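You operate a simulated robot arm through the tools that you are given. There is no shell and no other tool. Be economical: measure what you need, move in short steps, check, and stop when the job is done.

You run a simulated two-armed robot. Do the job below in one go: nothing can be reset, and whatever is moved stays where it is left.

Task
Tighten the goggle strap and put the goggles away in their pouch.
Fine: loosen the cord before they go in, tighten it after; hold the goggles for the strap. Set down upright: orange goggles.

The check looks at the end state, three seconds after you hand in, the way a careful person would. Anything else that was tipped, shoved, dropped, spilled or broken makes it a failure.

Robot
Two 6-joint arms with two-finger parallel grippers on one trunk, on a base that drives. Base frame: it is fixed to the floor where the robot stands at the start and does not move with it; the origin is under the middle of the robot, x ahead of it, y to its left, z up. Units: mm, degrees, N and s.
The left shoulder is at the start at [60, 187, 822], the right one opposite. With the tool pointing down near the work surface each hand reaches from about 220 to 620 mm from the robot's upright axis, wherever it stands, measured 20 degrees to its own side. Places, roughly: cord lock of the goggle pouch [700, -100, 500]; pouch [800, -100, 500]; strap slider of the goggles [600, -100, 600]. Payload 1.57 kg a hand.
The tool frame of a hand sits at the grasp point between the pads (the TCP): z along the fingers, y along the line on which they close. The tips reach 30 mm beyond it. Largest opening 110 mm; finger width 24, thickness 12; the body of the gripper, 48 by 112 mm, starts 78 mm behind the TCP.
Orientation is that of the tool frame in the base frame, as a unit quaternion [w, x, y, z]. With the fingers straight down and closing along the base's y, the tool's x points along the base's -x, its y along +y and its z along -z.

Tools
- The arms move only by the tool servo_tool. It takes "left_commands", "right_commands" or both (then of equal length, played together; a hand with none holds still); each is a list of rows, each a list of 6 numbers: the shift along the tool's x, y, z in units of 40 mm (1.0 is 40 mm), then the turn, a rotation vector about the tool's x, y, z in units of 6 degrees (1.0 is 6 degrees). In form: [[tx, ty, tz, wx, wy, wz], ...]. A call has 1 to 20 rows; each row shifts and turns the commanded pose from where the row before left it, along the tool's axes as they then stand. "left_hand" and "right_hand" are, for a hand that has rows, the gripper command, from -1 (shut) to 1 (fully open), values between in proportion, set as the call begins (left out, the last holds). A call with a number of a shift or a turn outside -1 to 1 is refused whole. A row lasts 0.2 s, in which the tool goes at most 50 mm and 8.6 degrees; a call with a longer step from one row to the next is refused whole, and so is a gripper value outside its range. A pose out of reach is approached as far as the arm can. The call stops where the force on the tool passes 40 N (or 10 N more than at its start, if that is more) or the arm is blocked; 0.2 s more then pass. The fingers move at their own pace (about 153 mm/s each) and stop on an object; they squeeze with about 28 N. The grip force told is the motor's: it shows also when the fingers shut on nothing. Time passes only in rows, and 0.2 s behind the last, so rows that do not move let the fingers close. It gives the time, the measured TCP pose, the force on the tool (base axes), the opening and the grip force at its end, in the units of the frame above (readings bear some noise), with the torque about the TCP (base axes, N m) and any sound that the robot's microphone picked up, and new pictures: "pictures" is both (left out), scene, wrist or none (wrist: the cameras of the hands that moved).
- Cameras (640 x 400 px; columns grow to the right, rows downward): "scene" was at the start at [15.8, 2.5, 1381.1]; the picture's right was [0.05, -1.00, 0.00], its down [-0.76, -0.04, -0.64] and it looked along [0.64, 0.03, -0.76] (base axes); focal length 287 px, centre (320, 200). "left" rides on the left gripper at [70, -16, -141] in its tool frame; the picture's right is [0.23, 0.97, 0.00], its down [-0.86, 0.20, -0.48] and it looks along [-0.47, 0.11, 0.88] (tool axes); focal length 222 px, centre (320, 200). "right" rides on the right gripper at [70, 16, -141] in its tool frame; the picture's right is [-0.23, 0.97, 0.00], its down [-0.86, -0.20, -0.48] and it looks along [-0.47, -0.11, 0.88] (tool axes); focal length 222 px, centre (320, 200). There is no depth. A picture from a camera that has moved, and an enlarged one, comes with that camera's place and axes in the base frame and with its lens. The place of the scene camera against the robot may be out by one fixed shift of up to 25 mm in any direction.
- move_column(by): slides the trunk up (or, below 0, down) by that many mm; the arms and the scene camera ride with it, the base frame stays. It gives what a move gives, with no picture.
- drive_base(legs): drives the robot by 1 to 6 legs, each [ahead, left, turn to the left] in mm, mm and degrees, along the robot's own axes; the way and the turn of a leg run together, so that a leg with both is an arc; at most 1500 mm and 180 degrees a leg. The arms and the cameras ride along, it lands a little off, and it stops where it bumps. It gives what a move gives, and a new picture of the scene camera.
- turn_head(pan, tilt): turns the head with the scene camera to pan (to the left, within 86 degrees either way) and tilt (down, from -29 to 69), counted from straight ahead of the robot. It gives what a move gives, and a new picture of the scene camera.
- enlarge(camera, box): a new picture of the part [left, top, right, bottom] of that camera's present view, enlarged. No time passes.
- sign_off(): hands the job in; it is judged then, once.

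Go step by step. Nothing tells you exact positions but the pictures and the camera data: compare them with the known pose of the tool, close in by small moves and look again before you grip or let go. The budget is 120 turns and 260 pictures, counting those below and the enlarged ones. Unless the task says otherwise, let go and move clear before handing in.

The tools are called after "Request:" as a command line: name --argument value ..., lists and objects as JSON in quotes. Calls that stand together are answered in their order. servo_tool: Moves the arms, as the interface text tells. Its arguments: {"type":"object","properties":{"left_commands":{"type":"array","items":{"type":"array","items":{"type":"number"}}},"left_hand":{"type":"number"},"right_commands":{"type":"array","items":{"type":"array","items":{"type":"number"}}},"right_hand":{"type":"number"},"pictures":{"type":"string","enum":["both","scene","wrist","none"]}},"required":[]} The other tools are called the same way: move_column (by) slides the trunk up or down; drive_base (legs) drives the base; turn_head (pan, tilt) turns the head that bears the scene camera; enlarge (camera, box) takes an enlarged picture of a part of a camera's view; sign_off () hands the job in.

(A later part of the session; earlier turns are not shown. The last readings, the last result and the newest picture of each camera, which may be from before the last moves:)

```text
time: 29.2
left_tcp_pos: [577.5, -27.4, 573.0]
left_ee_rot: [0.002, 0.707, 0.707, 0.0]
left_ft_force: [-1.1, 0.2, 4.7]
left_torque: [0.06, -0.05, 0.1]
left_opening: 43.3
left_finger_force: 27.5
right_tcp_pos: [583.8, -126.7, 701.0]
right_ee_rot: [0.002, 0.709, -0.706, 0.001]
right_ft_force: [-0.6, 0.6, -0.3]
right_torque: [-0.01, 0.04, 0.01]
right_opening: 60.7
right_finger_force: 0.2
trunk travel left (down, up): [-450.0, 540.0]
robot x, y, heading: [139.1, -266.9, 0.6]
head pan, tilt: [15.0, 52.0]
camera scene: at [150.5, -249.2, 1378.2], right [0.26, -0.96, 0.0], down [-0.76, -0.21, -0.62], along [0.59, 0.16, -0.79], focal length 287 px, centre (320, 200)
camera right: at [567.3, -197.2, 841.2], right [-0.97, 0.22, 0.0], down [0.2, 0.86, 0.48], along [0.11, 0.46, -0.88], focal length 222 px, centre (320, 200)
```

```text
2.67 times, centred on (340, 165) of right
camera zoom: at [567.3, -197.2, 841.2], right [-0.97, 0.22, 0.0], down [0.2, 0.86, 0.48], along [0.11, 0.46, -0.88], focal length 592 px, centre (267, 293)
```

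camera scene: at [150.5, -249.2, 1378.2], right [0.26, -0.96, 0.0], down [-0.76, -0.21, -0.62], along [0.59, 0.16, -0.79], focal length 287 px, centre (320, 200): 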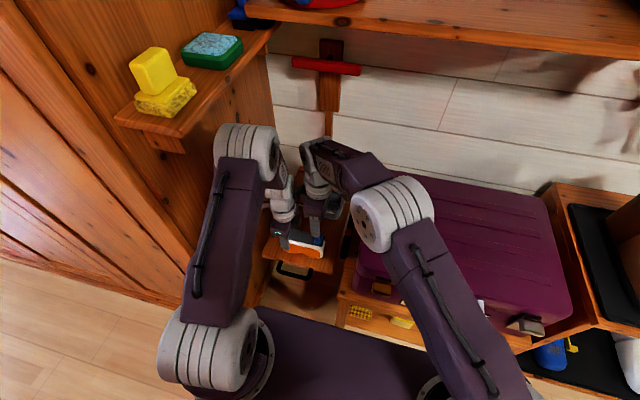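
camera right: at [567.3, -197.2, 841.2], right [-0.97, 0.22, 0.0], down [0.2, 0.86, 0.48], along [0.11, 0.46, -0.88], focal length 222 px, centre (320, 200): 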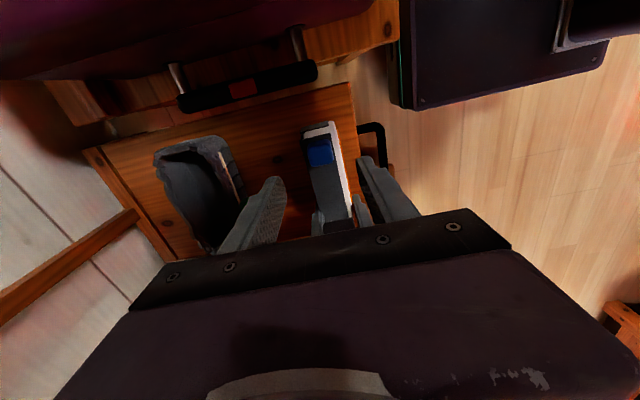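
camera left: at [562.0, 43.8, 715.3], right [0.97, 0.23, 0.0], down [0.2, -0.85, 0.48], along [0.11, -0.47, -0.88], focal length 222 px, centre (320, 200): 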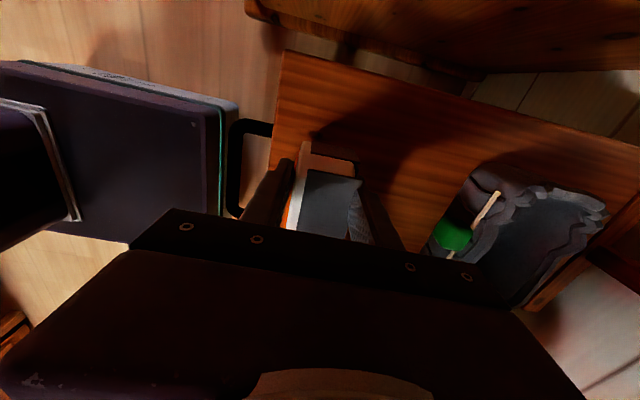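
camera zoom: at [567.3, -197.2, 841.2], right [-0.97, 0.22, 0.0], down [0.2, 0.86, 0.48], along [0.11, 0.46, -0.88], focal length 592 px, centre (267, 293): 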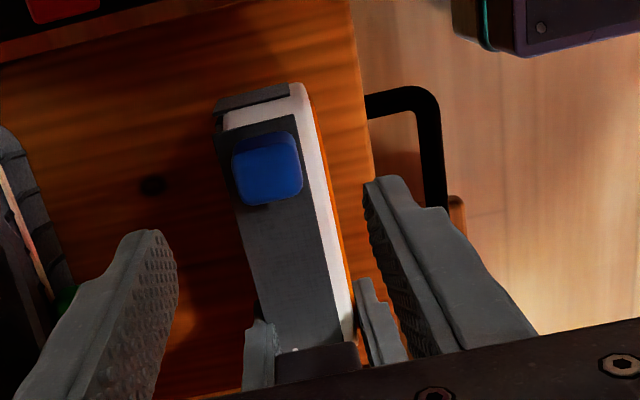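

The slider sits at about (583,−126). I'll check heights in the scene camera before descending.

Request:
servo_tool --right_commands '[[0, 0, 0.6, 0, 0, 0], [0, 0, 0.5, 0, 0, 0], [0, 0, 0, 0, 0, 0]]' --pictures "none"

Request:
enlarge --camera "scene" --box '[260, 200, 356, 260]'

Request:
enlarge --camera "right" --box '[220, 90, 460, 240]'

```text
time: 30.0
left_tcp_pos: [577.1, -28.0, 571.2]
left_ee_rot: [0.001, 0.706, 0.708, 0.0]
left_ft_force: [-1.1, 0.6, 3.9]
left_torque: [0.11, -0.11, 0.09]
left_opening: 43.5
left_finger_force: 28.0
right_tcp_pos: [584.2, -127.9, 656.2]
right_ee_rot: [0.001, 0.708, -0.706, 0.001]
right_ft_force: [-0.5, 1.3, -0.5]
right_torque: [0.03, -0.02, -0.01]
right_opening: 60.3
right_finger_force: 0.0
trunk travel left (down, up): [-450.0, 540.0]
robot x, y, heading: [138.0, -270.7, 0.3]
head pan, tilt: [15.0, 52.0]
```

```text
6.67 times, centred on (308, 230) of scene
camera zoom: at [150.5, -249.2, 1378.2], right [0.26, -0.96, 0.0], down [-0.76, -0.21, -0.62], along [0.59, 0.16, -0.79], focal length 1913 px, centre (400, 0)
```

zoom: 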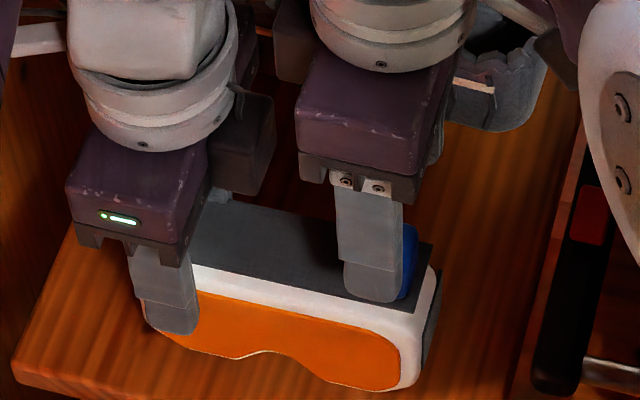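

```text
2.67 times, centred on (340, 165) of right
camera zoom: at [567.3, -197.7, 797.5], right [-0.97, 0.22, 0.0], down [0.2, 0.86, 0.48], along [0.11, 0.47, -0.88], focal length 592 px, centre (267, 293)
```

zoom: 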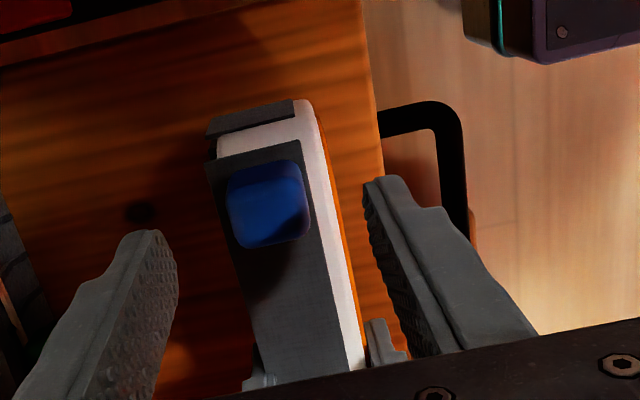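

I'll descend further to tips ≈ z 592 and look again.

Request:
servo_tool --right_commands '[[0, 0, 0.5, 0, 0, 0], [0, 0, 0.35, 0, 0, 0], [0, 0, 0, 0, 0, 0]]' --pictures "none"

Request:
enlarge --camera "scene" --box '[284, 215, 348, 255]'

Request:
enlarge --camera "right" --box '[240, 110, 400, 210]'

```text
time: 30.8
left_tcp_pos: [578.2, -27.7, 570.8]
left_ee_rot: [0.001, 0.706, 0.708, 0.0]
left_ft_force: [-0.5, -0.2, 4.5]
left_torque: [0.05, -0.04, 0.13]
left_opening: 43.6
left_finger_force: 28.3
right_tcp_pos: [583.0, -127.3, 623.2]
right_ee_rot: [0.001, 0.708, -0.706, 0.001]
right_ft_force: [-0.2, -0.3, 0.4]
right_torque: [-0.03, 0.0, 0.01]
right_opening: 60.2
right_finger_force: 0.0
trunk travel left (down, up): [-450.0, 540.0]
robot x, y, heading: [136.1, -264.4, 0.5]
head pan, tilt: [15.0, 52.0]
```

```text
10.00 times, centred on (316, 235) of scene
camera zoom: at [150.5, -249.1, 1378.2], right [0.26, -0.96, 0.0], down [-0.76, -0.21, -0.62], along [0.59, 0.16, -0.79], focal length 2870 px, centre (360, -150)
```

zoom: 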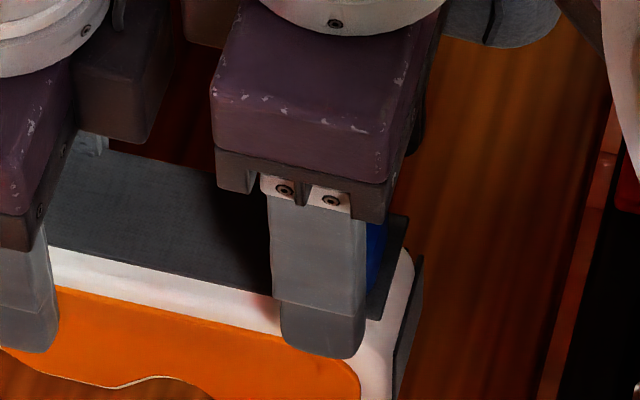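

```text
4.00 times, centred on (320, 160) of right
camera zoom: at [567.8, -198.2, 763.4], right [-0.97, 0.22, 0.0], down [0.2, 0.86, 0.48], along [0.11, 0.46, -0.88], focal length 888 px, centre (320, 360)
```

zoom: 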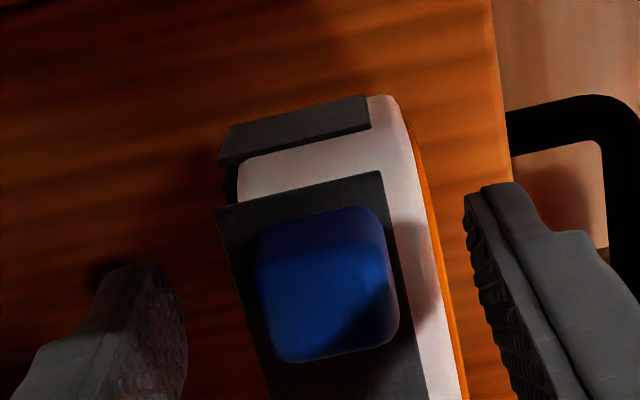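

I'll lower 10 mm more and close; the opening will tell whether I hold the slider (~28) or the frame (~44).

Request:
servo_tool --right_commands '[[0, 0, 0.2, 0, 0, 0], [0, 0, 0, 0, 0, 0]]' --pictures "none"

Request:
servo_tool --right_commands '[[0, 0, 0, 0, 0, 0], [0, 0, 0, 0, 0, 0], [0, 0, 0, 0, 0, 0]]' --right_hand -0.6 --pictures "none"

Request:
enlarge --camera "right" --box '[240, 110, 400, 210]'

```text
time: 31.4
left_tcp_pos: [578.3, -27.0, 572.6]
left_ee_rot: [0.001, 0.707, 0.707, 0.0]
left_ft_force: [-0.6, 0.5, 4.2]
left_torque: [-0.01, -0.12, 0.08]
left_opening: 43.6
left_finger_force: 27.6
right_tcp_pos: [582.7, -128.2, 615.8]
right_ee_rot: [0.0, 0.708, -0.706, 0.001]
right_ft_force: [0.2, -0.5, -0.1]
right_torque: [0.01, -0.01, 0.01]
right_opening: 60.3
right_finger_force: 0.1
trunk travel left (down, up): [-450.0, 540.0]
robot x, y, heading: [138.7, -267.6, 0.3]
head pan, tilt: [15.0, 52.0]
```

```text
time: 32.2
left_tcp_pos: [579.3, -25.9, 572.8]
left_ee_rot: [0.001, 0.706, 0.708, -0.001]
left_ft_force: [2.0, -0.1, 3.7]
left_torque: [-0.02, -0.04, 0.13]
left_opening: 43.6
left_finger_force: 27.8
right_tcp_pos: [583.7, -127.5, 614.3]
right_ee_rot: [0.001, 0.708, -0.706, 0.001]
right_ft_force: [-2.7, -0.5, 0.5]
right_torque: [0.01, 0.12, 0.18]
right_opening: 26.6
right_finger_force: 28.0
trunk travel left (down, up): [-450.0, 540.0]
robot x, y, heading: [141.5, -265.3, 0.4]
head pan, tilt: [15.0, 52.0]
```

```text
4.00 times, centred on (320, 160) of right
camera zoom: at [567.5, -198.2, 755.3], right [-0.97, 0.22, 0.0], down [0.2, 0.86, 0.48], along [0.11, 0.46, -0.88], focal length 888 px, centre (320, 360)
```

zoom: 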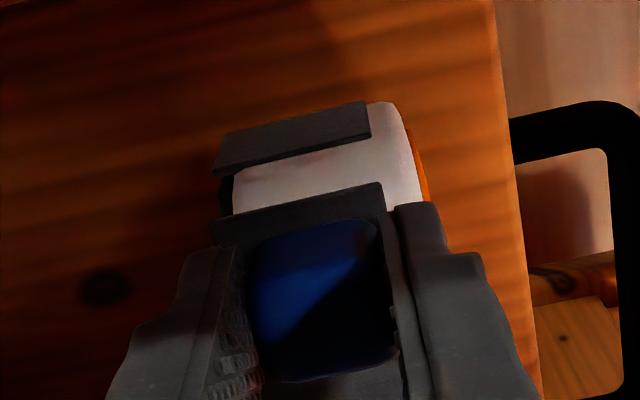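

The slider is held (26.6 mm). Now pull it along the strap towards +y in small steps.

Request:
servo_tool --right_commands '[[-0.1, 0, 0, 0, 0, 0], [-0.1, 0, 0, 0, 0, 0], [-0.1, 0, 0, 0, 0, 0], [0, 0, 0, 0, 0, 0]]' --right_hand -1 --pictures "none"

Request:
enlarge --camera "right" --box '[240, 110, 400, 210]'

```text
time: 33.2
left_tcp_pos: [578.3, -26.8, 572.3]
left_ee_rot: [0.001, 0.706, 0.708, 0.001]
left_ft_force: [1.8, 1.0, 3.7]
left_torque: [0.0, -0.35, -0.01]
left_opening: 43.6
left_finger_force: 27.5
right_tcp_pos: [582.8, -115.1, 615.3]
right_ee_rot: [0.0, 0.709, -0.706, 0.001]
right_ft_force: [0.2, -1.0, 0.7]
right_torque: [-0.04, 0.1, 0.11]
right_opening: 26.8
right_finger_force: 27.8
trunk travel left (down, up): [-450.0, 540.0]
robot x, y, heading: [141.1, -265.5, 0.1]
head pan, tilt: [15.0, 52.0]
```

```text
4.00 times, centred on (320, 160) of right
camera zoom: at [567.0, -186.1, 755.2], right [-0.97, 0.22, 0.0], down [0.2, 0.86, 0.48], along [0.11, 0.47, -0.88], focal length 888 px, centre (320, 360)
```

zoom: 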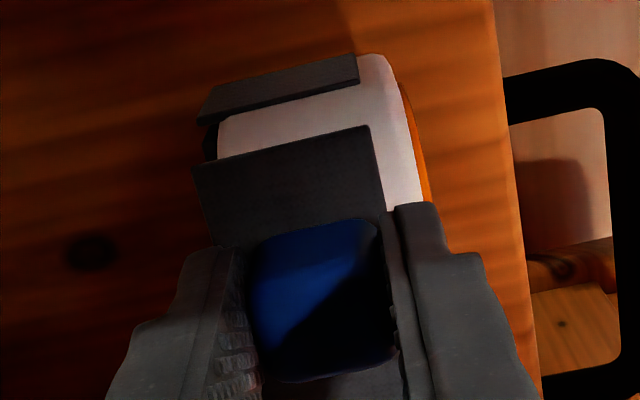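

It slides easily. Continue, watching force for an end stop.

Request:
servo_tool --right_commands '[[-0.1, 0, 0, 0, 0, 0], [-0.1, 0, 0, 0, 0, 0], [-0.1, 0, 0, 0, 0, 0], [-0.1, 0, 0, 0, 0, 0], [-0.1, 0, 0, 0, 0, 0], [-0.1, 0, 0, 0, 0, 0], [-0.1, 0, 0, 0, 0, 0], [0, 0, 0, 0, 0, 0]]' --pictures "none"

Request:
enlarge --camera "right" --box '[240, 80, 400, 180]'

```text
time: 34.2
left_tcp_pos: [577.9, -25.0, 571.8]
left_ee_rot: [0.003, 0.705, 0.71, 0.001]
left_ft_force: [0.6, 3.6, 2.5]
left_torque: [-0.68, 0.2, 0.06]
left_opening: 43.4
left_finger_force: 27.8
right_tcp_pos: [582.2, -103.7, 615.2]
right_ee_rot: [0.003, 0.709, -0.706, 0.002]
right_ft_force: [-2.6, -4.7, 3.7]
right_torque: [0.89, -0.1, 0.16]
right_opening: 26.7
right_finger_force: 28.7
trunk travel left (down, up): [-450.0, 540.0]
robot x, y, heading: [141.1, -265.1, 0.5]
head pan, tilt: [15.0, 52.0]
stopped in row 5 (right hand): the force on the tool passed its limit at 48 N (the readings are from after the stop); the commanded pose is now the measured one
```

```text
4.00 times, centred on (320, 130) of right
camera zoom: at [567.6, -172.1, 755.6], right [-0.98, 0.22, 0.0], down [0.2, 0.86, 0.47], along [0.1, 0.46, -0.88], focal length 888 px, centre (320, 480)
```

zoom: 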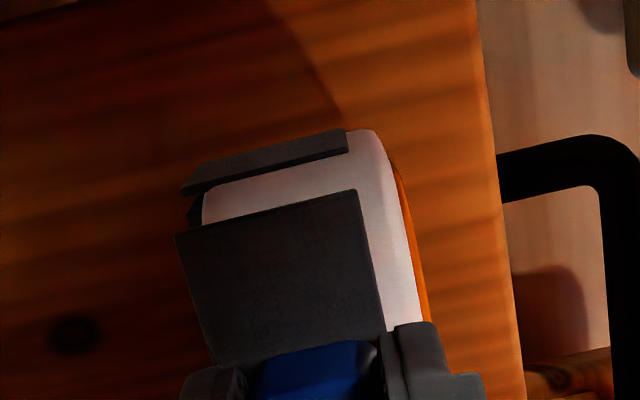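

It stopped with torque suggesting the two hands touched each other, not the slider's end. Let me look.

Request:
enlarge --camera "scene" --box '[244, 170, 356, 240]'

```text
5.71 times, centred on (300, 205) of scene
camera zoom: at [150.2, -249.6, 1378.3], right [0.26, -0.96, 0.0], down [-0.76, -0.21, -0.62], along [0.59, 0.16, -0.79], focal length 1640 px, centre (434, 171)
```

zoom: 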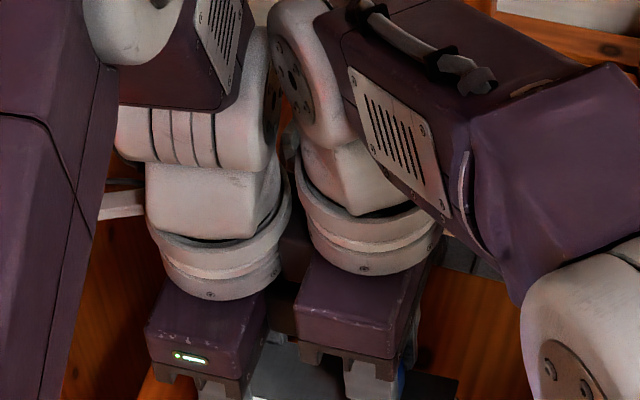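

The wrists touch. I'll release the slider, raise slightly, tilt the right hand outward by 24°, and regrip.

Request:
servo_tool --right_commands '[[0.05, 0, 0, 0, 0, 0], [0, 0, 0, 0, 0, 0]]' --pictures "none"

Request:
servo_tool --right_commands '[[0, 0, 0, 0, 0, 0], [0, 0, 0, 0, 0, 0], [0, 0, -0.4, 0, 0, 0], [0, 0, 0, 0, -1, 0], [0, 0, 0, 0, -1, 0], [0, 0, 0, 0, -1, 0], [0, 0, 0, 0, -1, 0], [0, 0, 0, 0, 0, 0]]' --right_hand 0.1

Request:
enlarge --camera "right" --box '[240, 80, 400, 180]'

```text
time: 34.9
left_tcp_pos: [577.5, -26.5, 571.9]
left_ee_rot: [0.001, 0.705, 0.709, 0.001]
left_ft_force: [0.0, 0.1, 5.2]
left_torque: [0.16, 0.03, -0.08]
left_opening: 43.9
left_finger_force: 27.7
right_tcp_pos: [582.6, -103.7, 615.7]
right_ee_rot: [0.003, 0.709, -0.705, 0.002]
right_ft_force: [0.3, 0.9, 1.3]
right_torque: [0.15, -0.06, 0.14]
right_opening: 27.0
right_finger_force: 28.2
trunk travel left (down, up): [-450.0, 540.0]
robot x, y, heading: [136.0, -267.2, 0.1]
head pan, tilt: [15.0, 52.0]
```

```text
time: 36.6
left_tcp_pos: [576.9, -25.8, 572.1]
left_ee_rot: [0.001, 0.706, 0.709, 0.0]
left_ft_force: [0.2, 1.4, 8.2]
left_torque: [0.03, -0.1, 0.03]
left_opening: 43.1
left_finger_force: 28.3
right_tcp_pos: [583.2, -104.8, 630.2]
right_ee_rot: [-0.144, 0.694, -0.691, -0.145]
right_ft_force: [0.4, 0.2, -0.1]
right_torque: [-0.03, -0.02, -0.03]
right_opening: 60.3
right_finger_force: 0.0
trunk travel left (down, up): [-450.0, 540.0]
robot x, y, heading: [139.8, -268.7, 0.2]
head pan, tilt: [15.0, 52.0]
camera scene: at [150.2, -249.4, 1378.2], right [0.26, -0.96, 0.0], down [-0.76, -0.21, -0.62], along [0.59, 0.16, -0.79], focal length 287 px, centre (320, 200)
camera right: at [567.7, -225.9, 731.1], right [-0.97, 0.2, 0.09], down [0.2, 0.59, 0.78], along [0.1, 0.78, -0.62], focal length 222 px, centre (320, 200)
```

scene: 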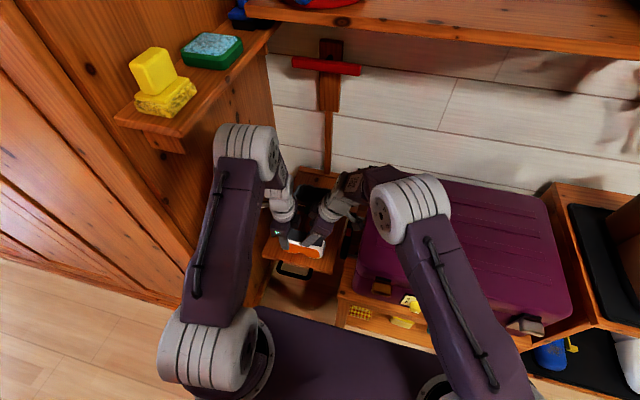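
right: 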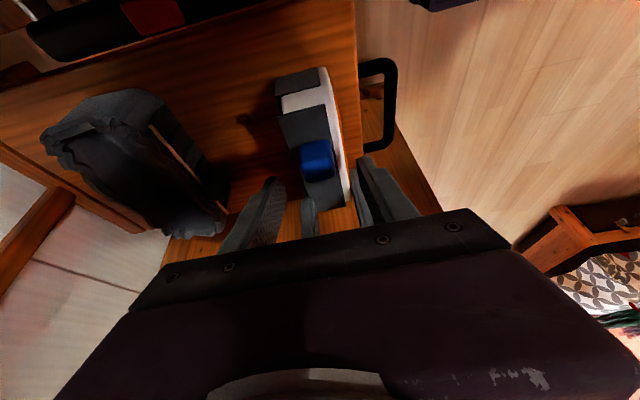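

```text
4.00 times, centred on (320, 130) of right
camera zoom: at [567.7, -225.9, 731.1], right [-0.97, 0.2, 0.09], down [0.2, 0.59, 0.78], along [0.1, 0.78, -0.62], focal length 888 px, centre (320, 480)
```

zoom: 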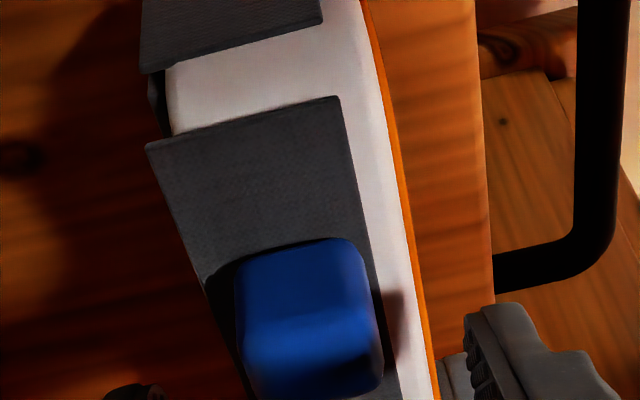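

The view shows strap top ≈ z 585 and slider top ≈ 607. I'll regrip with the tilted hand.

Request:
servo_tool --right_commands '[[0.27, 0, 0, 0, 0, 0], [0, 0, 0.12, 0, 0, 0], [0, 0, 0, 0, 0, 0]]' --pictures "none"

Request:
servo_tool --right_commands '[[0, 0, 0, 0, 0, 0], [0, 0, 0, 0, 0, 0], [0, 0, 0, 0, 0, 0]]' --right_hand -1 --pictures "none"

Request:
enlarge --camera "right" --box '[240, 80, 400, 180]'

```text
time: 37.5
left_tcp_pos: [577.3, -24.4, 572.4]
left_ee_rot: [0.002, 0.705, 0.709, 0.0]
left_ft_force: [0.1, -0.1, 6.3]
left_torque: [0.03, -0.13, 0.05]
left_opening: 43.8
left_finger_force: 28.0
right_tcp_pos: [582.6, -113.3, 621.4]
right_ee_rot: [-0.143, 0.694, -0.691, -0.145]
right_ft_force: [0.4, 0.1, 0.4]
right_torque: [-0.03, 0.0, -0.02]
right_opening: 60.5
right_finger_force: 0.2
trunk travel left (down, up): [-450.0, 540.0]
robot x, y, heading: [140.5, -268.5, 0.2]
head pan, tilt: [15.0, 52.0]
```

```text
time: 38.2
left_tcp_pos: [577.9, -25.0, 572.8]
left_ee_rot: [0.002, 0.706, 0.708, 0.001]
left_ft_force: [0.6, 1.1, 7.7]
left_torque: [0.02, -0.13, -0.03]
left_opening: 43.5
left_finger_force: 28.3
right_tcp_pos: [583.6, -113.2, 621.6]
right_ee_rot: [-0.144, 0.694, -0.69, -0.146]
right_ft_force: [1.0, 0.8, -0.2]
right_torque: [0.0, -0.06, 0.1]
right_opening: 26.7
right_finger_force: 28.2
trunk travel left (down, up): [-450.0, 540.0]
robot x, y, heading: [136.5, -265.8, -0.0]
head pan, tilt: [15.0, 52.0]
```

```text
4.00 times, centred on (320, 130) of right
camera zoom: at [567.6, -233.7, 722.5], right [-0.97, 0.2, 0.09], down [0.2, 0.59, 0.78], along [0.1, 0.78, -0.62], focal length 888 px, centre (320, 480)
```

zoom: 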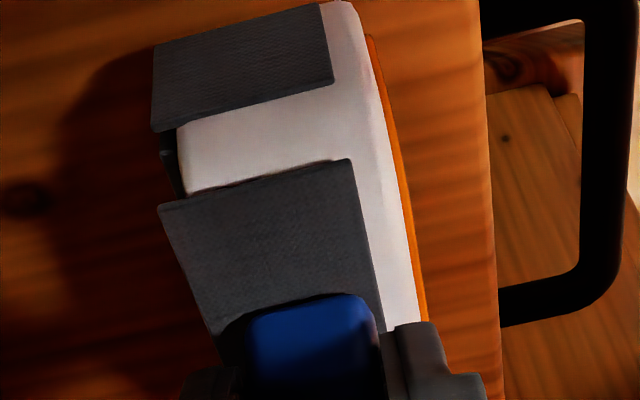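

Regripped. Slide on towards +y, horizontally.

Request:
servo_tool --right_commands '[[-0.091, 0, 0.041, 0, 0, 0], [-0.091, 0, 0.041, 0, 0, 0], [-0.091, 0, 0.041, 0, 0, 0], [-0.091, 0, 0.041, 0, 0, 0], [-0.091, 0, 0.041, 0, 0, 0], [-0.091, 0, 0.041, 0, 0, 0], [-0.091, 0, 0.041, 0, 0, 0], [0, 0, 0, 0, 0, 0]]' --pictures "none"

Request:
enlarge --camera "right" --box '[220, 30, 420, 155]'

Request:
enlarge --camera "scene" --box '[254, 200, 350, 260]'

```text
time: 40.0
left_tcp_pos: [578.2, -25.4, 572.2]
left_ee_rot: [0.002, 0.705, 0.71, 0.0]
left_ft_force: [3.6, 0.4, 1.6]
left_torque: [0.12, 0.0, 0.09]
left_opening: 43.4
left_finger_force: 28.0
right_tcp_pos: [582.5, -85.8, 622.1]
right_ee_rot: [-0.144, 0.694, -0.69, -0.146]
right_ft_force: [-4.8, -0.5, 6.9]
right_torque: [0.08, 0.06, 0.13]
right_opening: 26.9
right_finger_force: 28.0
trunk travel left (down, up): [-450.0, 540.0]
robot x, y, heading: [141.3, -268.0, 0.3]
head pan, tilt: [15.0, 52.0]
```

```text
3.20 times, centred on (320, 92) of right
camera zoom: at [567.4, -206.0, 722.4], right [-0.97, 0.2, 0.09], down [0.2, 0.59, 0.78], along [0.1, 0.78, -0.62], focal length 711 px, centre (320, 544)
```

zoom: 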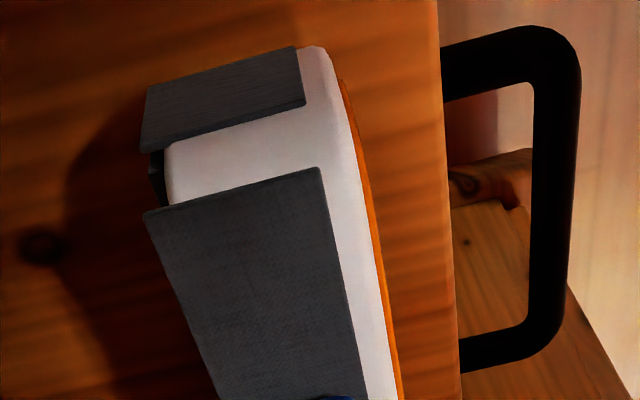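

```text
6.67 times, centred on (302, 230) of scene
camera zoom: at [150.0, -249.5, 1378.3], right [0.26, -0.96, 0.0], down [-0.76, -0.21, -0.62], along [0.59, 0.16, -0.79], focal length 1913 px, centre (440, 0)
```

zoom: 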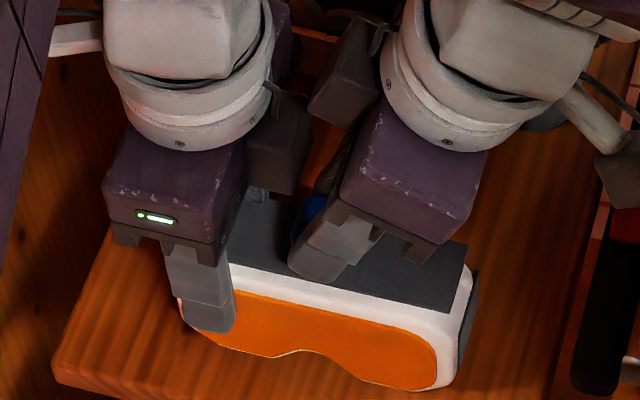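

The slider moved 28 mm further with low force. Continue on.

Request:
servo_tool --right_commands '[[-0.091, 0, 0.041, 0, 0, 0], [-0.091, 0, 0.041, 0, 0, 0], [-0.091, 0, 0.041, 0, 0, 0], [-0.091, 0, 0.041, 0, 0, 0], [-0.091, 0, 0.041, 0, 0, 0], [0, 0, 0, 0, 0, 0]]' --pictures "none"

Request:
enlarge --camera "scene" --box '[254, 200, 350, 260]'

```text
time: 41.3
left_tcp_pos: [578.3, -23.6, 572.2]
left_ee_rot: [0.001, 0.705, 0.709, 0.002]
left_ft_force: [-1.3, 11.4, -0.6]
left_torque: [0.58, 0.03, 0.02]
left_opening: 43.3
left_finger_force: 28.0
right_tcp_pos: [582.2, -68.2, 619.5]
right_ee_rot: [-0.141, 0.694, -0.691, -0.145]
right_ft_force: [-0.1, -11.4, 6.4]
right_torque: [-0.49, -0.03, -0.01]
right_opening: 26.5
right_finger_force: 27.9
trunk travel left (down, up): [-450.0, 540.0]
robot x, y, heading: [136.8, -266.9, 0.1]
head pan, tilt: [15.0, 52.0]
stopped in row 6 (right hand): the force on the tool passed its limit at 43 N (the readings are from after the stop); the commanded pose is now the measured one
```

```text
6.67 times, centred on (302, 230) of scene
camera zoom: at [150.3, -249.3, 1378.3], right [0.26, -0.96, 0.0], down [-0.76, -0.21, -0.62], along [0.59, 0.16, -0.79], focal length 1913 px, centre (440, 0)
```

zoom: 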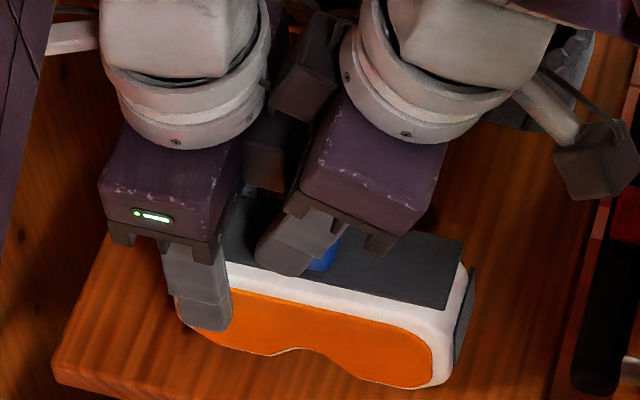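

Now the contact torque points to the slider itself (its end stop). I'll confirm with one more small push.

Request:
servo_tool --right_commands '[[-0.045, 0, 0.02, 0, 0, 0], [-0.045, 0, 0.02, 0, 0, 0], [0, 0, 0, 0, 0, 0]]' --pictures "none"

Request:
enlarge --camera "left" --box '[240, 130, 400, 230]'

```text
time: 41.9
left_tcp_pos: [578.4, -21.1, 573.6]
left_ee_rot: [0.002, 0.705, 0.709, 0.001]
left_ft_force: [0.1, 10.9, 2.5]
left_torque: [0.54, 0.2, 0.04]
left_opening: 43.5
left_finger_force: 28.4
right_tcp_pos: [582.9, -67.8, 619.7]
right_ee_rot: [-0.139, 0.695, -0.69, -0.144]
right_ft_force: [0.4, -9.5, 4.7]
right_torque: [-0.38, -0.07, -0.01]
right_opening: 26.7
right_finger_force: 28.1
trunk travel left (down, up): [-450.0, 540.0]
robot x, y, heading: [139.8, -267.8, 0.4]
head pan, tilt: [15.0, 52.0]
stopped in row 2 (right hand): the force on the tool passed its limit at 44 N (the readings are from after the stop); the commanded pose is now the measured one
```

```text
4.00 times, centred on (320, 180) of left
camera zoom: at [561.7, 47.9, 715.6], right [0.97, 0.23, 0.01], down [0.2, -0.85, 0.48], along [0.12, -0.46, -0.88], focal length 888 px, centre (320, 280)
```

zoom: 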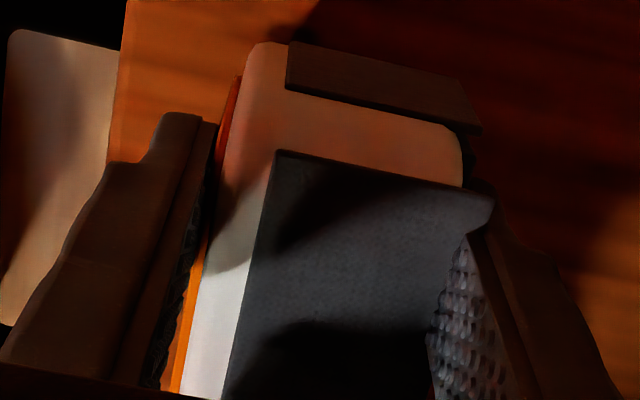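

A firm stop. Now relieve, open the right hand, lift away and look.

Request:
servo_tool --right_commands '[[0.04, 0, -0.02, 0, 0, 0], [0, 0, 0, 0, 0, 0]]' --pictures "none"

Request:
servo_tool --right_commands '[[0, 0, 0, 0, 0, 0], [0, 0, 0, 0, 0, 0], [0, 0, -0.6, 0, 0, 0], [0.3, 0, -0.8, 0, 0, 0], [0.3, 0, -0.8, 0, 0, 0], [0, 0, 0, 0, 0, 0]]' --right_hand 0.1 --pictures "none"

Request:
enlarge --camera "right" --box '[220, 50, 420, 175]'

Request:
enlarge --camera "scene" --box '[254, 200, 350, 260]'

```text
time: 42.5
left_tcp_pos: [578.4, -22.7, 572.6]
left_ee_rot: [0.001, 0.705, 0.709, 0.002]
left_ft_force: [-1.5, 6.9, 6.5]
left_torque: [0.32, 0.12, -0.08]
left_opening: 43.5
left_finger_force: 28.1
right_tcp_pos: [583.6, -69.2, 619.1]
right_ee_rot: [-0.139, 0.695, -0.691, -0.144]
right_ft_force: [2.3, -4.7, 0.1]
right_torque: [0.04, -0.17, 0.01]
right_opening: 26.7
right_finger_force: 28.7
trunk travel left (down, up): [-450.0, 540.0]
robot x, y, heading: [137.6, -267.8, 0.5]
head pan, tilt: [15.0, 52.0]
```

```text
time: 43.9
left_tcp_pos: [578.3, -21.6, 572.9]
left_ee_rot: [0.002, 0.705, 0.709, 0.002]
left_ft_force: [0.9, -0.1, 7.9]
left_torque: [0.24, -0.02, -0.01]
left_opening: 43.6
left_finger_force: 28.0
right_tcp_pos: [584.2, -124.8, 690.4]
right_ee_rot: [-0.139, 0.695, -0.69, -0.145]
right_ft_force: [0.2, -0.5, -0.2]
right_torque: [-0.04, 0.0, 0.0]
right_opening: 60.5
right_finger_force: 0.1
trunk travel left (down, up): [-450.0, 540.0]
robot x, y, heading: [138.7, -269.3, 0.3]
head pan, tilt: [15.0, 52.0]
```

```text
3.20 times, centred on (320, 112) of right
camera zoom: at [569.1, -245.3, 792.9], right [-0.97, 0.2, 0.09], down [0.2, 0.6, 0.78], along [0.1, 0.77, -0.62], focal length 711 px, centre (320, 480)
```

zoom: 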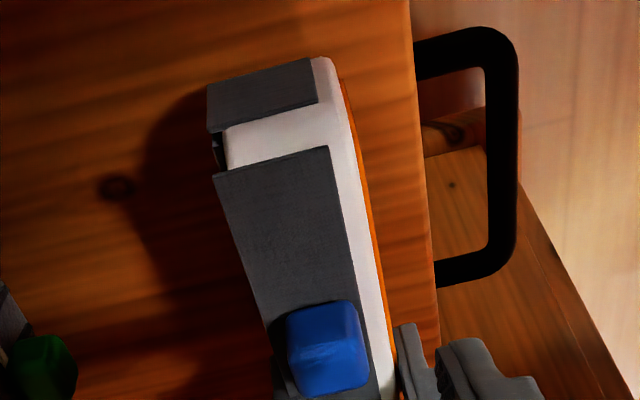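

```text
6.67 times, centred on (302, 230) of scene
camera zoom: at [150.3, -249.7, 1378.2], right [0.26, -0.96, 0.0], down [-0.76, -0.21, -0.62], along [0.59, 0.16, -0.79], focal length 1913 px, centre (440, 0)
```

zoom: 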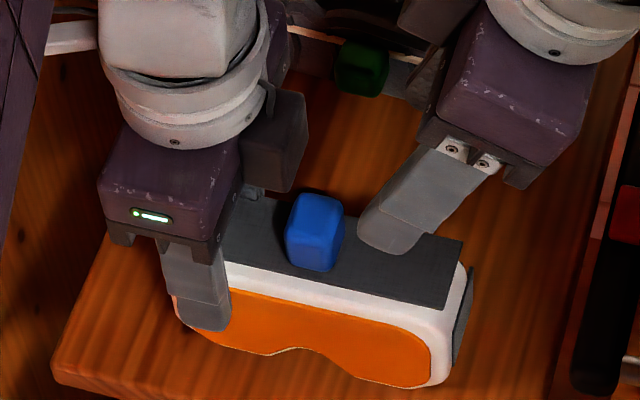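

The slider is clearly moved to its stop, clear of the left fingers. Now release the goggles with the left hand, retreat both hands upward, and turn the left hand for the cord lock.

Request:
servo_tool --left_commands '[[0, 0, 0, 0, 0, 0], [0, 0, 0, 0, 0, 0], [0, 0, -0.8, 0, 0, 0], [0, 0, -0.9, 0, 0, 0], [0, 0, -0.9, 0, 0, 0], [0, 0, -0.6, 0, 0, 0], [0, 0, 0, 0, 0, 0]]' --right_commands '[[0.4, 0, -0.8, 0, 0, 0], [0.8, 0.2, -0.6, 0, 0, 0], [0.8, 0.2, -0.6, 0, 1, 0], [0.8, 0.4, -0.2, 0, 1, 0], [0.8, 0.4, 0, 0, 1, 0], [0.6, 0.4, 0, 0, 1, 0], [0, 0, 0, 0, 0, 0]]' --left_hand 0.4 --right_hand 0.1 --pictures "none"

Request:
servo_tool --left_commands '[[0, 0.4, 0, 0, 0, -1], [0, 0.4, 0, 0, 0, -1], [0, 0.4, 0, 0, 0, -1], [0, 0, 0, 0, 0, -1], [0, 0, 0, 0, 0, -1], [0, 0, 0, 0, 0, -1], [0, 0, 0, 0, 0, -1], [0, 0, 0, 0, 0, -1], [0, 0, 0, 0, 0, -1], [0, 0, 0, 0, 0, -1], [0, 0, 0, 0, 0, -1], [0, 0, 0, 0, 0, -1], [0, 0, 0, 0, 0, -1], [0, 0, 0, 0, 0, -1], [0, 0, 0, 0, 0, -1], [0, 0, 0, 0, 0, 0]]'

```text
time: 45.5
left_tcp_pos: [576.3, -23.5, 700.7]
left_ee_rot: [0.003, 0.705, 0.71, 0.001]
left_ft_force: [0.1, -1.3, -0.2]
left_torque: [0.01, 0.02, -0.01]
left_opening: 77.3
left_finger_force: 0.1
right_tcp_pos: [521.2, -316.8, 724.6]
right_ee_rot: [0.007, 0.71, -0.705, 0.005]
right_ft_force: [0.5, 5.3, 14.3]
right_torque: [0.31, -0.47, 0.18]
right_opening: 61.0
right_finger_force: 0.3
trunk travel left (down, up): [-450.0, 540.0]
robot x, y, heading: [138.2, -269.5, 0.6]
head pan, tilt: [15.0, 52.0]
```

```text
time: 48.9
left_tcp_pos: [624.0, -17.3, 701.8]
left_ee_rot: [0.003, -0.005, 1.0, 0.0]
left_ft_force: [-0.2, 0.5, -0.4]
left_torque: [0.0, 0.01, 0.02]
left_opening: 77.1
left_finger_force: 0.1
right_tcp_pos: [520.9, -317.5, 724.2]
right_ee_rot: [0.007, 0.709, -0.705, 0.004]
right_ft_force: [2.4, 4.7, 29.6]
right_torque: [0.51, -1.12, 0.12]
right_opening: 62.4
right_finger_force: 0.8
trunk travel left (down, up): [-450.0, 540.0]
robot x, y, heading: [140.9, -263.4, 0.3]
head pan, tilt: [15.0, 52.0]
camera scene: at [148.2, -248.1, 1378.3], right [0.26, -0.96, 0.0], down [-0.76, -0.21, -0.62], along [0.6, 0.16, -0.79], focal length 287 px, centre (320, 200)
camera left: at [554.7, -33.2, 844.1], right [-0.24, 0.97, 0.0], down [0.85, 0.21, 0.48], along [0.47, 0.11, -0.88], focal length 222 px, centre (320, 200)
```

scene: 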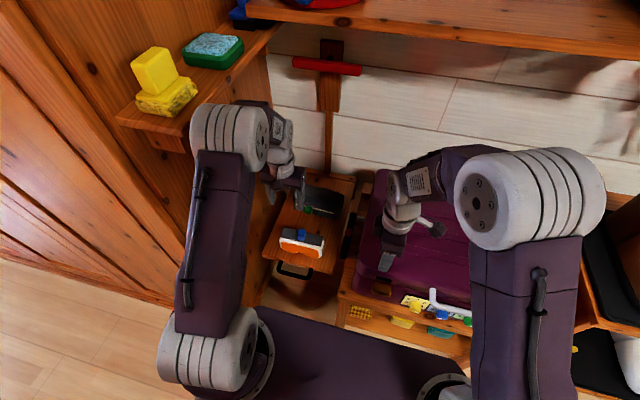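
left: 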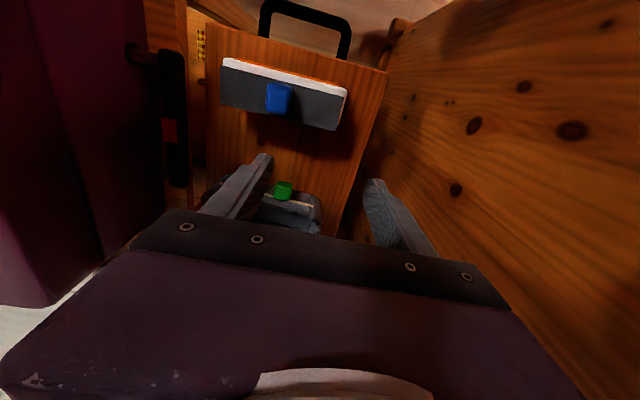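

The right fingertips are pressing on the suitcase top (≈ z 694). Lift the right hand straight up at once.

Request:
servo_tool --right_commands '[[0, 0, -0.4, 0, 0, 0], [0, 0, -0.8, 0, 0, 0], [0, 0, -0.8, 0, 0, 0], [0, 0, 0, 0, 0, 0]]' --pictures "scene"

Request:
enlarge --camera "left" --box '[180, 120, 420, 270]'

Request:
enlarge --camera "left" --box '[180, 20, 420, 170]'

```text
time: 49.9
left_tcp_pos: [626.2, -18.1, 699.0]
left_ee_rot: [0.002, -0.003, 1.0, 0.001]
left_ft_force: [0.3, -0.2, 0.3]
left_torque: [-0.04, -0.03, 0.02]
left_opening: 77.1
left_finger_force: 0.0
right_tcp_pos: [521.9, -318.3, 801.8]
right_ee_rot: [0.008, 0.71, -0.704, 0.004]
right_ft_force: [0.3, -0.6, -0.2]
right_torque: [-0.03, 0.02, -0.02]
right_opening: 60.5
right_finger_force: 0.0
trunk travel left (down, up): [-450.0, 540.0]
robot x, y, heading: [143.2, -268.8, 0.4]
head pan, tilt: [15.0, 52.0]
camera scene: at [151.3, -249.0, 1378.2], right [0.26, -0.96, 0.0], down [-0.76, -0.21, -0.62], along [0.59, 0.16, -0.79], focal length 287 px, centre (320, 200)
```

scene: 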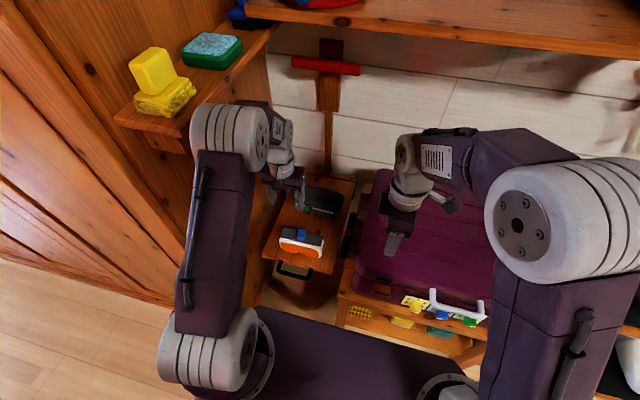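

```text
2.67 times, centred on (300, 195) of left
camera zoom: at [556.4, -33.6, 843.1], right [-0.23, 0.97, 0.0], down [0.85, 0.21, 0.48], along [0.47, 0.11, -0.88], focal length 592 px, centre (373, 213)
```

zoom: 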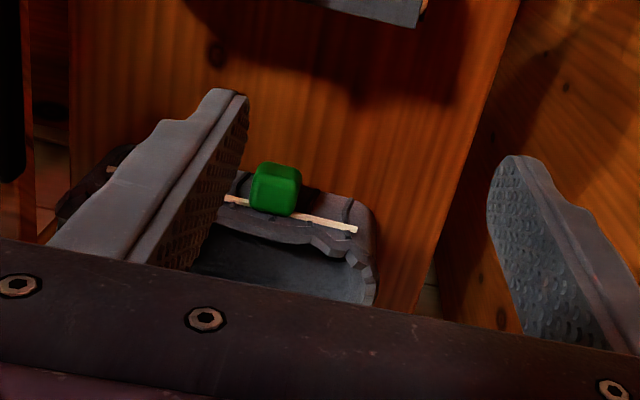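

```text
2.67 times, centred on (300, 95) of left
camera zoom: at [556.4, -33.6, 843.1], right [-0.23, 0.97, 0.0], down [0.85, 0.21, 0.48], along [0.47, 0.11, -0.88], focal length 592 px, centre (373, 480)
```

zoom: 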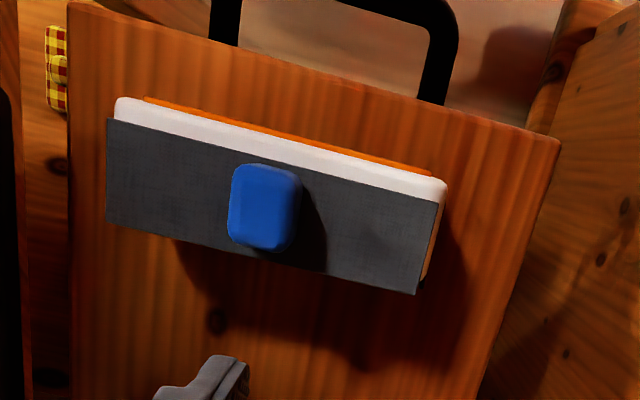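

Slider sits mid-strap at its stop; the suitcase is undisturbed. The lock is near (710,−54,548), in front of the pouch wall. Move the left hand over it.

Request:
servo_tool --left_commands '[[-0.51, -0.22, 0.4, 0, 0, 0], [-0.51, -0.22, 0.4, 0, 0, 0], [-0.51, -0.22, 0.4, 0, 0, 0], [-0.51, -0.22, 0.4, 0, 0, 0], [0, 0, 0.35, 0, 0, 0], [0, 0, 0, 0, 0, 0]]'

Request:
enlarge --camera "left" --box '[200, 100, 440, 250]'

```text
time: 51.3
left_tcp_pos: [707.7, -51.1, 621.4]
left_ee_rot: [0.002, -0.004, 1.0, -0.001]
left_ft_force: [0.1, 0.3, 0.1]
left_torque: [0.03, -0.01, 0.01]
left_opening: 77.1
left_finger_force: 0.0
right_tcp_pos: [522.7, -317.1, 802.8]
right_ee_rot: [0.008, 0.709, -0.705, 0.003]
right_ft_force: [0.2, 0.2, -0.1]
right_torque: [0.0, -0.01, -0.03]
right_opening: 60.6
right_finger_force: 0.1
trunk travel left (down, up): [-450.0, 540.0]
robot x, y, heading: [136.6, -270.0, 0.1]
head pan, tilt: [15.0, 52.0]
camera scene: at [151.1, -249.2, 1378.2], right [0.26, -0.96, 0.0], down [-0.76, -0.21, -0.62], along [0.59, 0.16, -0.79], focal length 287 px, centre (320, 200)
camera left: at [638.3, -68.1, 765.0], right [-0.23, 0.97, 0.0], down [0.85, 0.21, 0.48], along [0.47, 0.11, -0.88], focal length 222 px, centre (320, 200)
```

scene: 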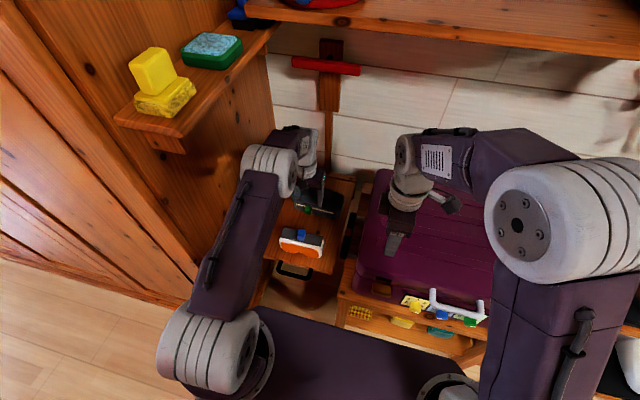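
left: 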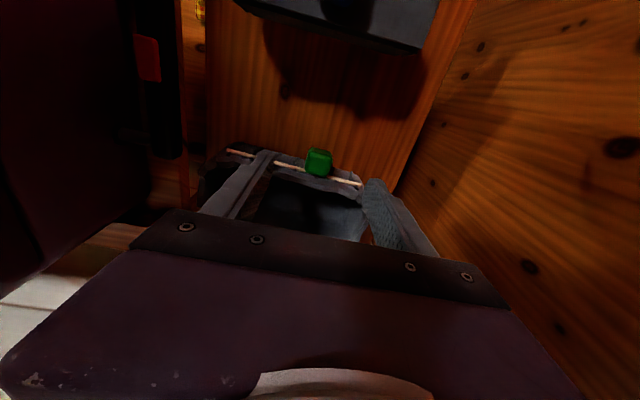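

```text
2.67 times, centred on (320, 175) of left
camera zoom: at [638.3, -68.1, 765.0], right [-0.23, 0.97, 0.0], down [0.85, 0.21, 0.48], along [0.47, 0.11, -0.88], focal length 592 px, centre (320, 267)
```

zoom: 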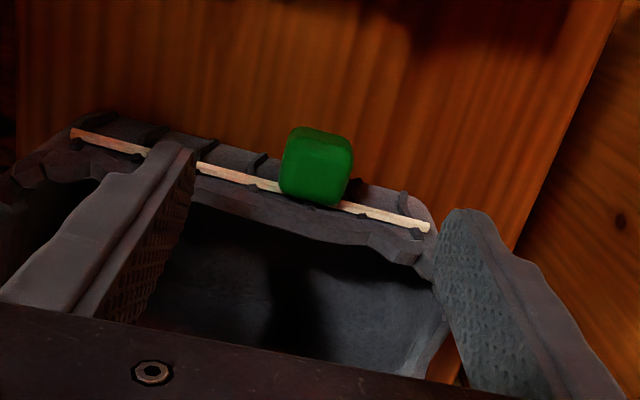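

Aligned within a few mm. Descend and grip the lock.

Request:
servo_tool --left_commands '[[-0.03, -0.05, 0.4, 0, 0, 0], [0, 0, 0.45, 0, 0, 0], [0, 0, 0.42, 0, 0, 0], [0, 0, 0, 0, 0, 0]]' --pictures "none"

Request:
enlarge --camera "left" --box '[200, 100, 440, 250]'

```text
time: 52.3
left_tcp_pos: [709.3, -53.4, 570.8]
left_ee_rot: [0.003, -0.004, 1.0, 0.0]
left_ft_force: [0.3, 0.0, 0.2]
left_torque: [-0.03, -0.01, 0.01]
left_opening: 76.9
left_finger_force: 0.1
right_tcp_pos: [522.4, -316.6, 802.6]
right_ee_rot: [0.007, 0.709, -0.705, 0.003]
right_ft_force: [0.3, 0.6, -0.1]
right_torque: [0.02, 0.03, 0.0]
right_opening: 60.4
right_finger_force: 0.1
trunk travel left (down, up): [-450.0, 540.0]
robot x, y, heading: [141.1, -267.3, 0.3]
head pan, tilt: [15.0, 52.0]
```

```text
2.67 times, centred on (320, 175) of left
camera zoom: at [639.6, -70.1, 714.4], right [-0.23, 0.97, 0.0], down [0.85, 0.21, 0.48], along [0.47, 0.11, -0.88], focal length 592 px, centre (320, 267)
```

zoom: 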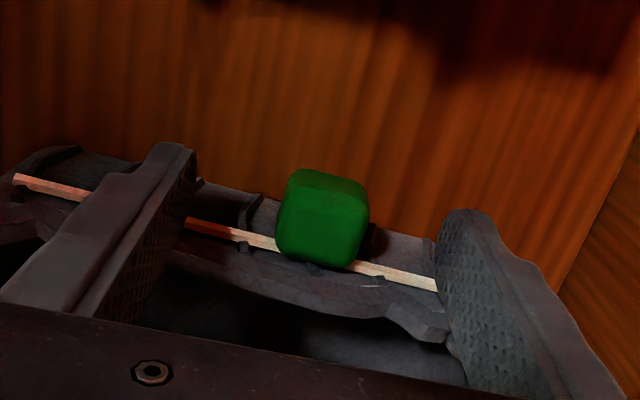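

Request:
servo_tool --left_commands '[[0, 0, 0, 0, 0, 0], [0, 0, 0, 0, 0, 0], [0, 0, 0, 0, 0, 0]]' --left_hand -1 --pictures "none"

Request:
enlarge --camera "left" --box '[200, 100, 440, 250]'

```text
time: 53.1
left_tcp_pos: [709.7, -54.3, 571.1]
left_ee_rot: [0.002, -0.004, 1.0, 0.0]
left_ft_force: [0.4, -1.4, 0.6]
left_torque: [-0.01, -0.05, -0.15]
left_opening: 24.7
left_finger_force: 28.5
right_tcp_pos: [522.1, -317.1, 803.6]
right_ee_rot: [0.008, 0.709, -0.705, 0.003]
right_ft_force: [0.5, 0.5, 0.2]
right_torque: [-0.01, 0.03, -0.01]
right_opening: 60.2
right_finger_force: 0.1
trunk travel left (down, up): [-450.0, 540.0]
robot x, y, heading: [142.3, -266.3, 0.1]
head pan, tilt: [15.0, 52.0]
```

```text
2.67 times, centred on (320, 175) of left
camera zoom: at [639.7, -70.1, 714.3], right [-0.23, 0.97, 0.0], down [0.85, 0.21, 0.48], along [0.47, 0.11, -0.88], focal length 592 px, centre (320, 267)
```

zoom: 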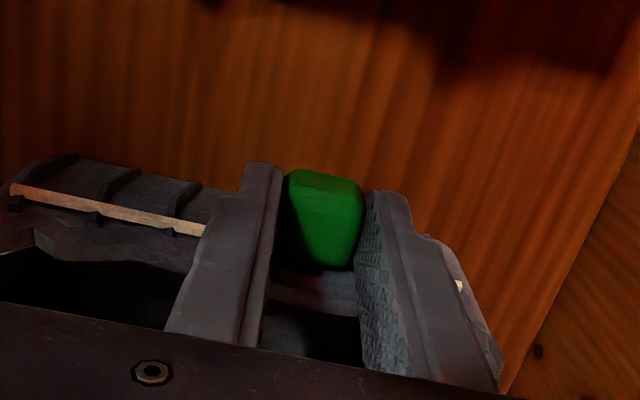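

Lock held. Try a small slide toward −y and watch force and mouth.

Request:
servo_tool --left_commands '[[0, -0.1, 0, 0, 0, 0], [0, -0.1, 0, 0, 0, 0], [0, -0.1, 0, 0, 0, 0], [0, 0, 0, 0, 0, 0]]' --pictures "none"

Request:
enlarge --camera "left" --box '[200, 100, 440, 250]'

```text
time: 54.1
left_tcp_pos: [709.5, -66.7, 571.1]
left_ee_rot: [0.001, -0.004, 1.0, 0.0]
left_ft_force: [-1.1, -0.6, -0.3]
left_torque: [0.0, 0.04, -0.06]
left_opening: 24.7
left_finger_force: 28.3
right_tcp_pos: [521.5, -316.6, 803.2]
right_ee_rot: [0.008, 0.709, -0.705, 0.004]
right_ft_force: [-0.2, -0.3, -0.9]
right_torque: [0.02, 0.0, -0.01]
right_opening: 60.4
right_finger_force: 0.0
trunk travel left (down, up): [-450.0, 540.0]
robot x, y, heading: [137.8, -268.4, 0.5]
head pan, tilt: [15.0, 52.0]
```

```text
2.67 times, centred on (320, 175) of left
camera zoom: at [639.8, -82.2, 714.4], right [-0.23, 0.97, 0.0], down [0.85, 0.21, 0.48], along [0.47, 0.11, -0.88], focal length 592 px, centre (320, 267)
```

zoom: 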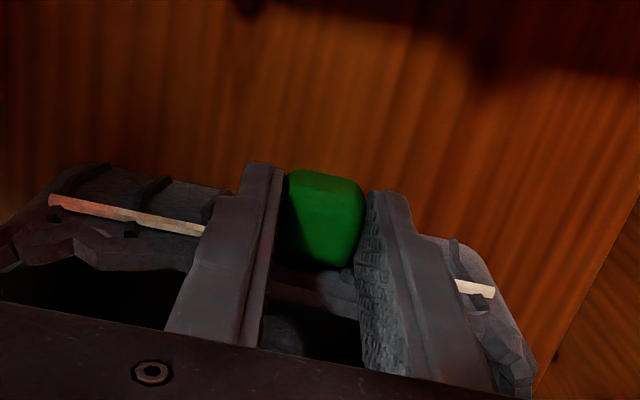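

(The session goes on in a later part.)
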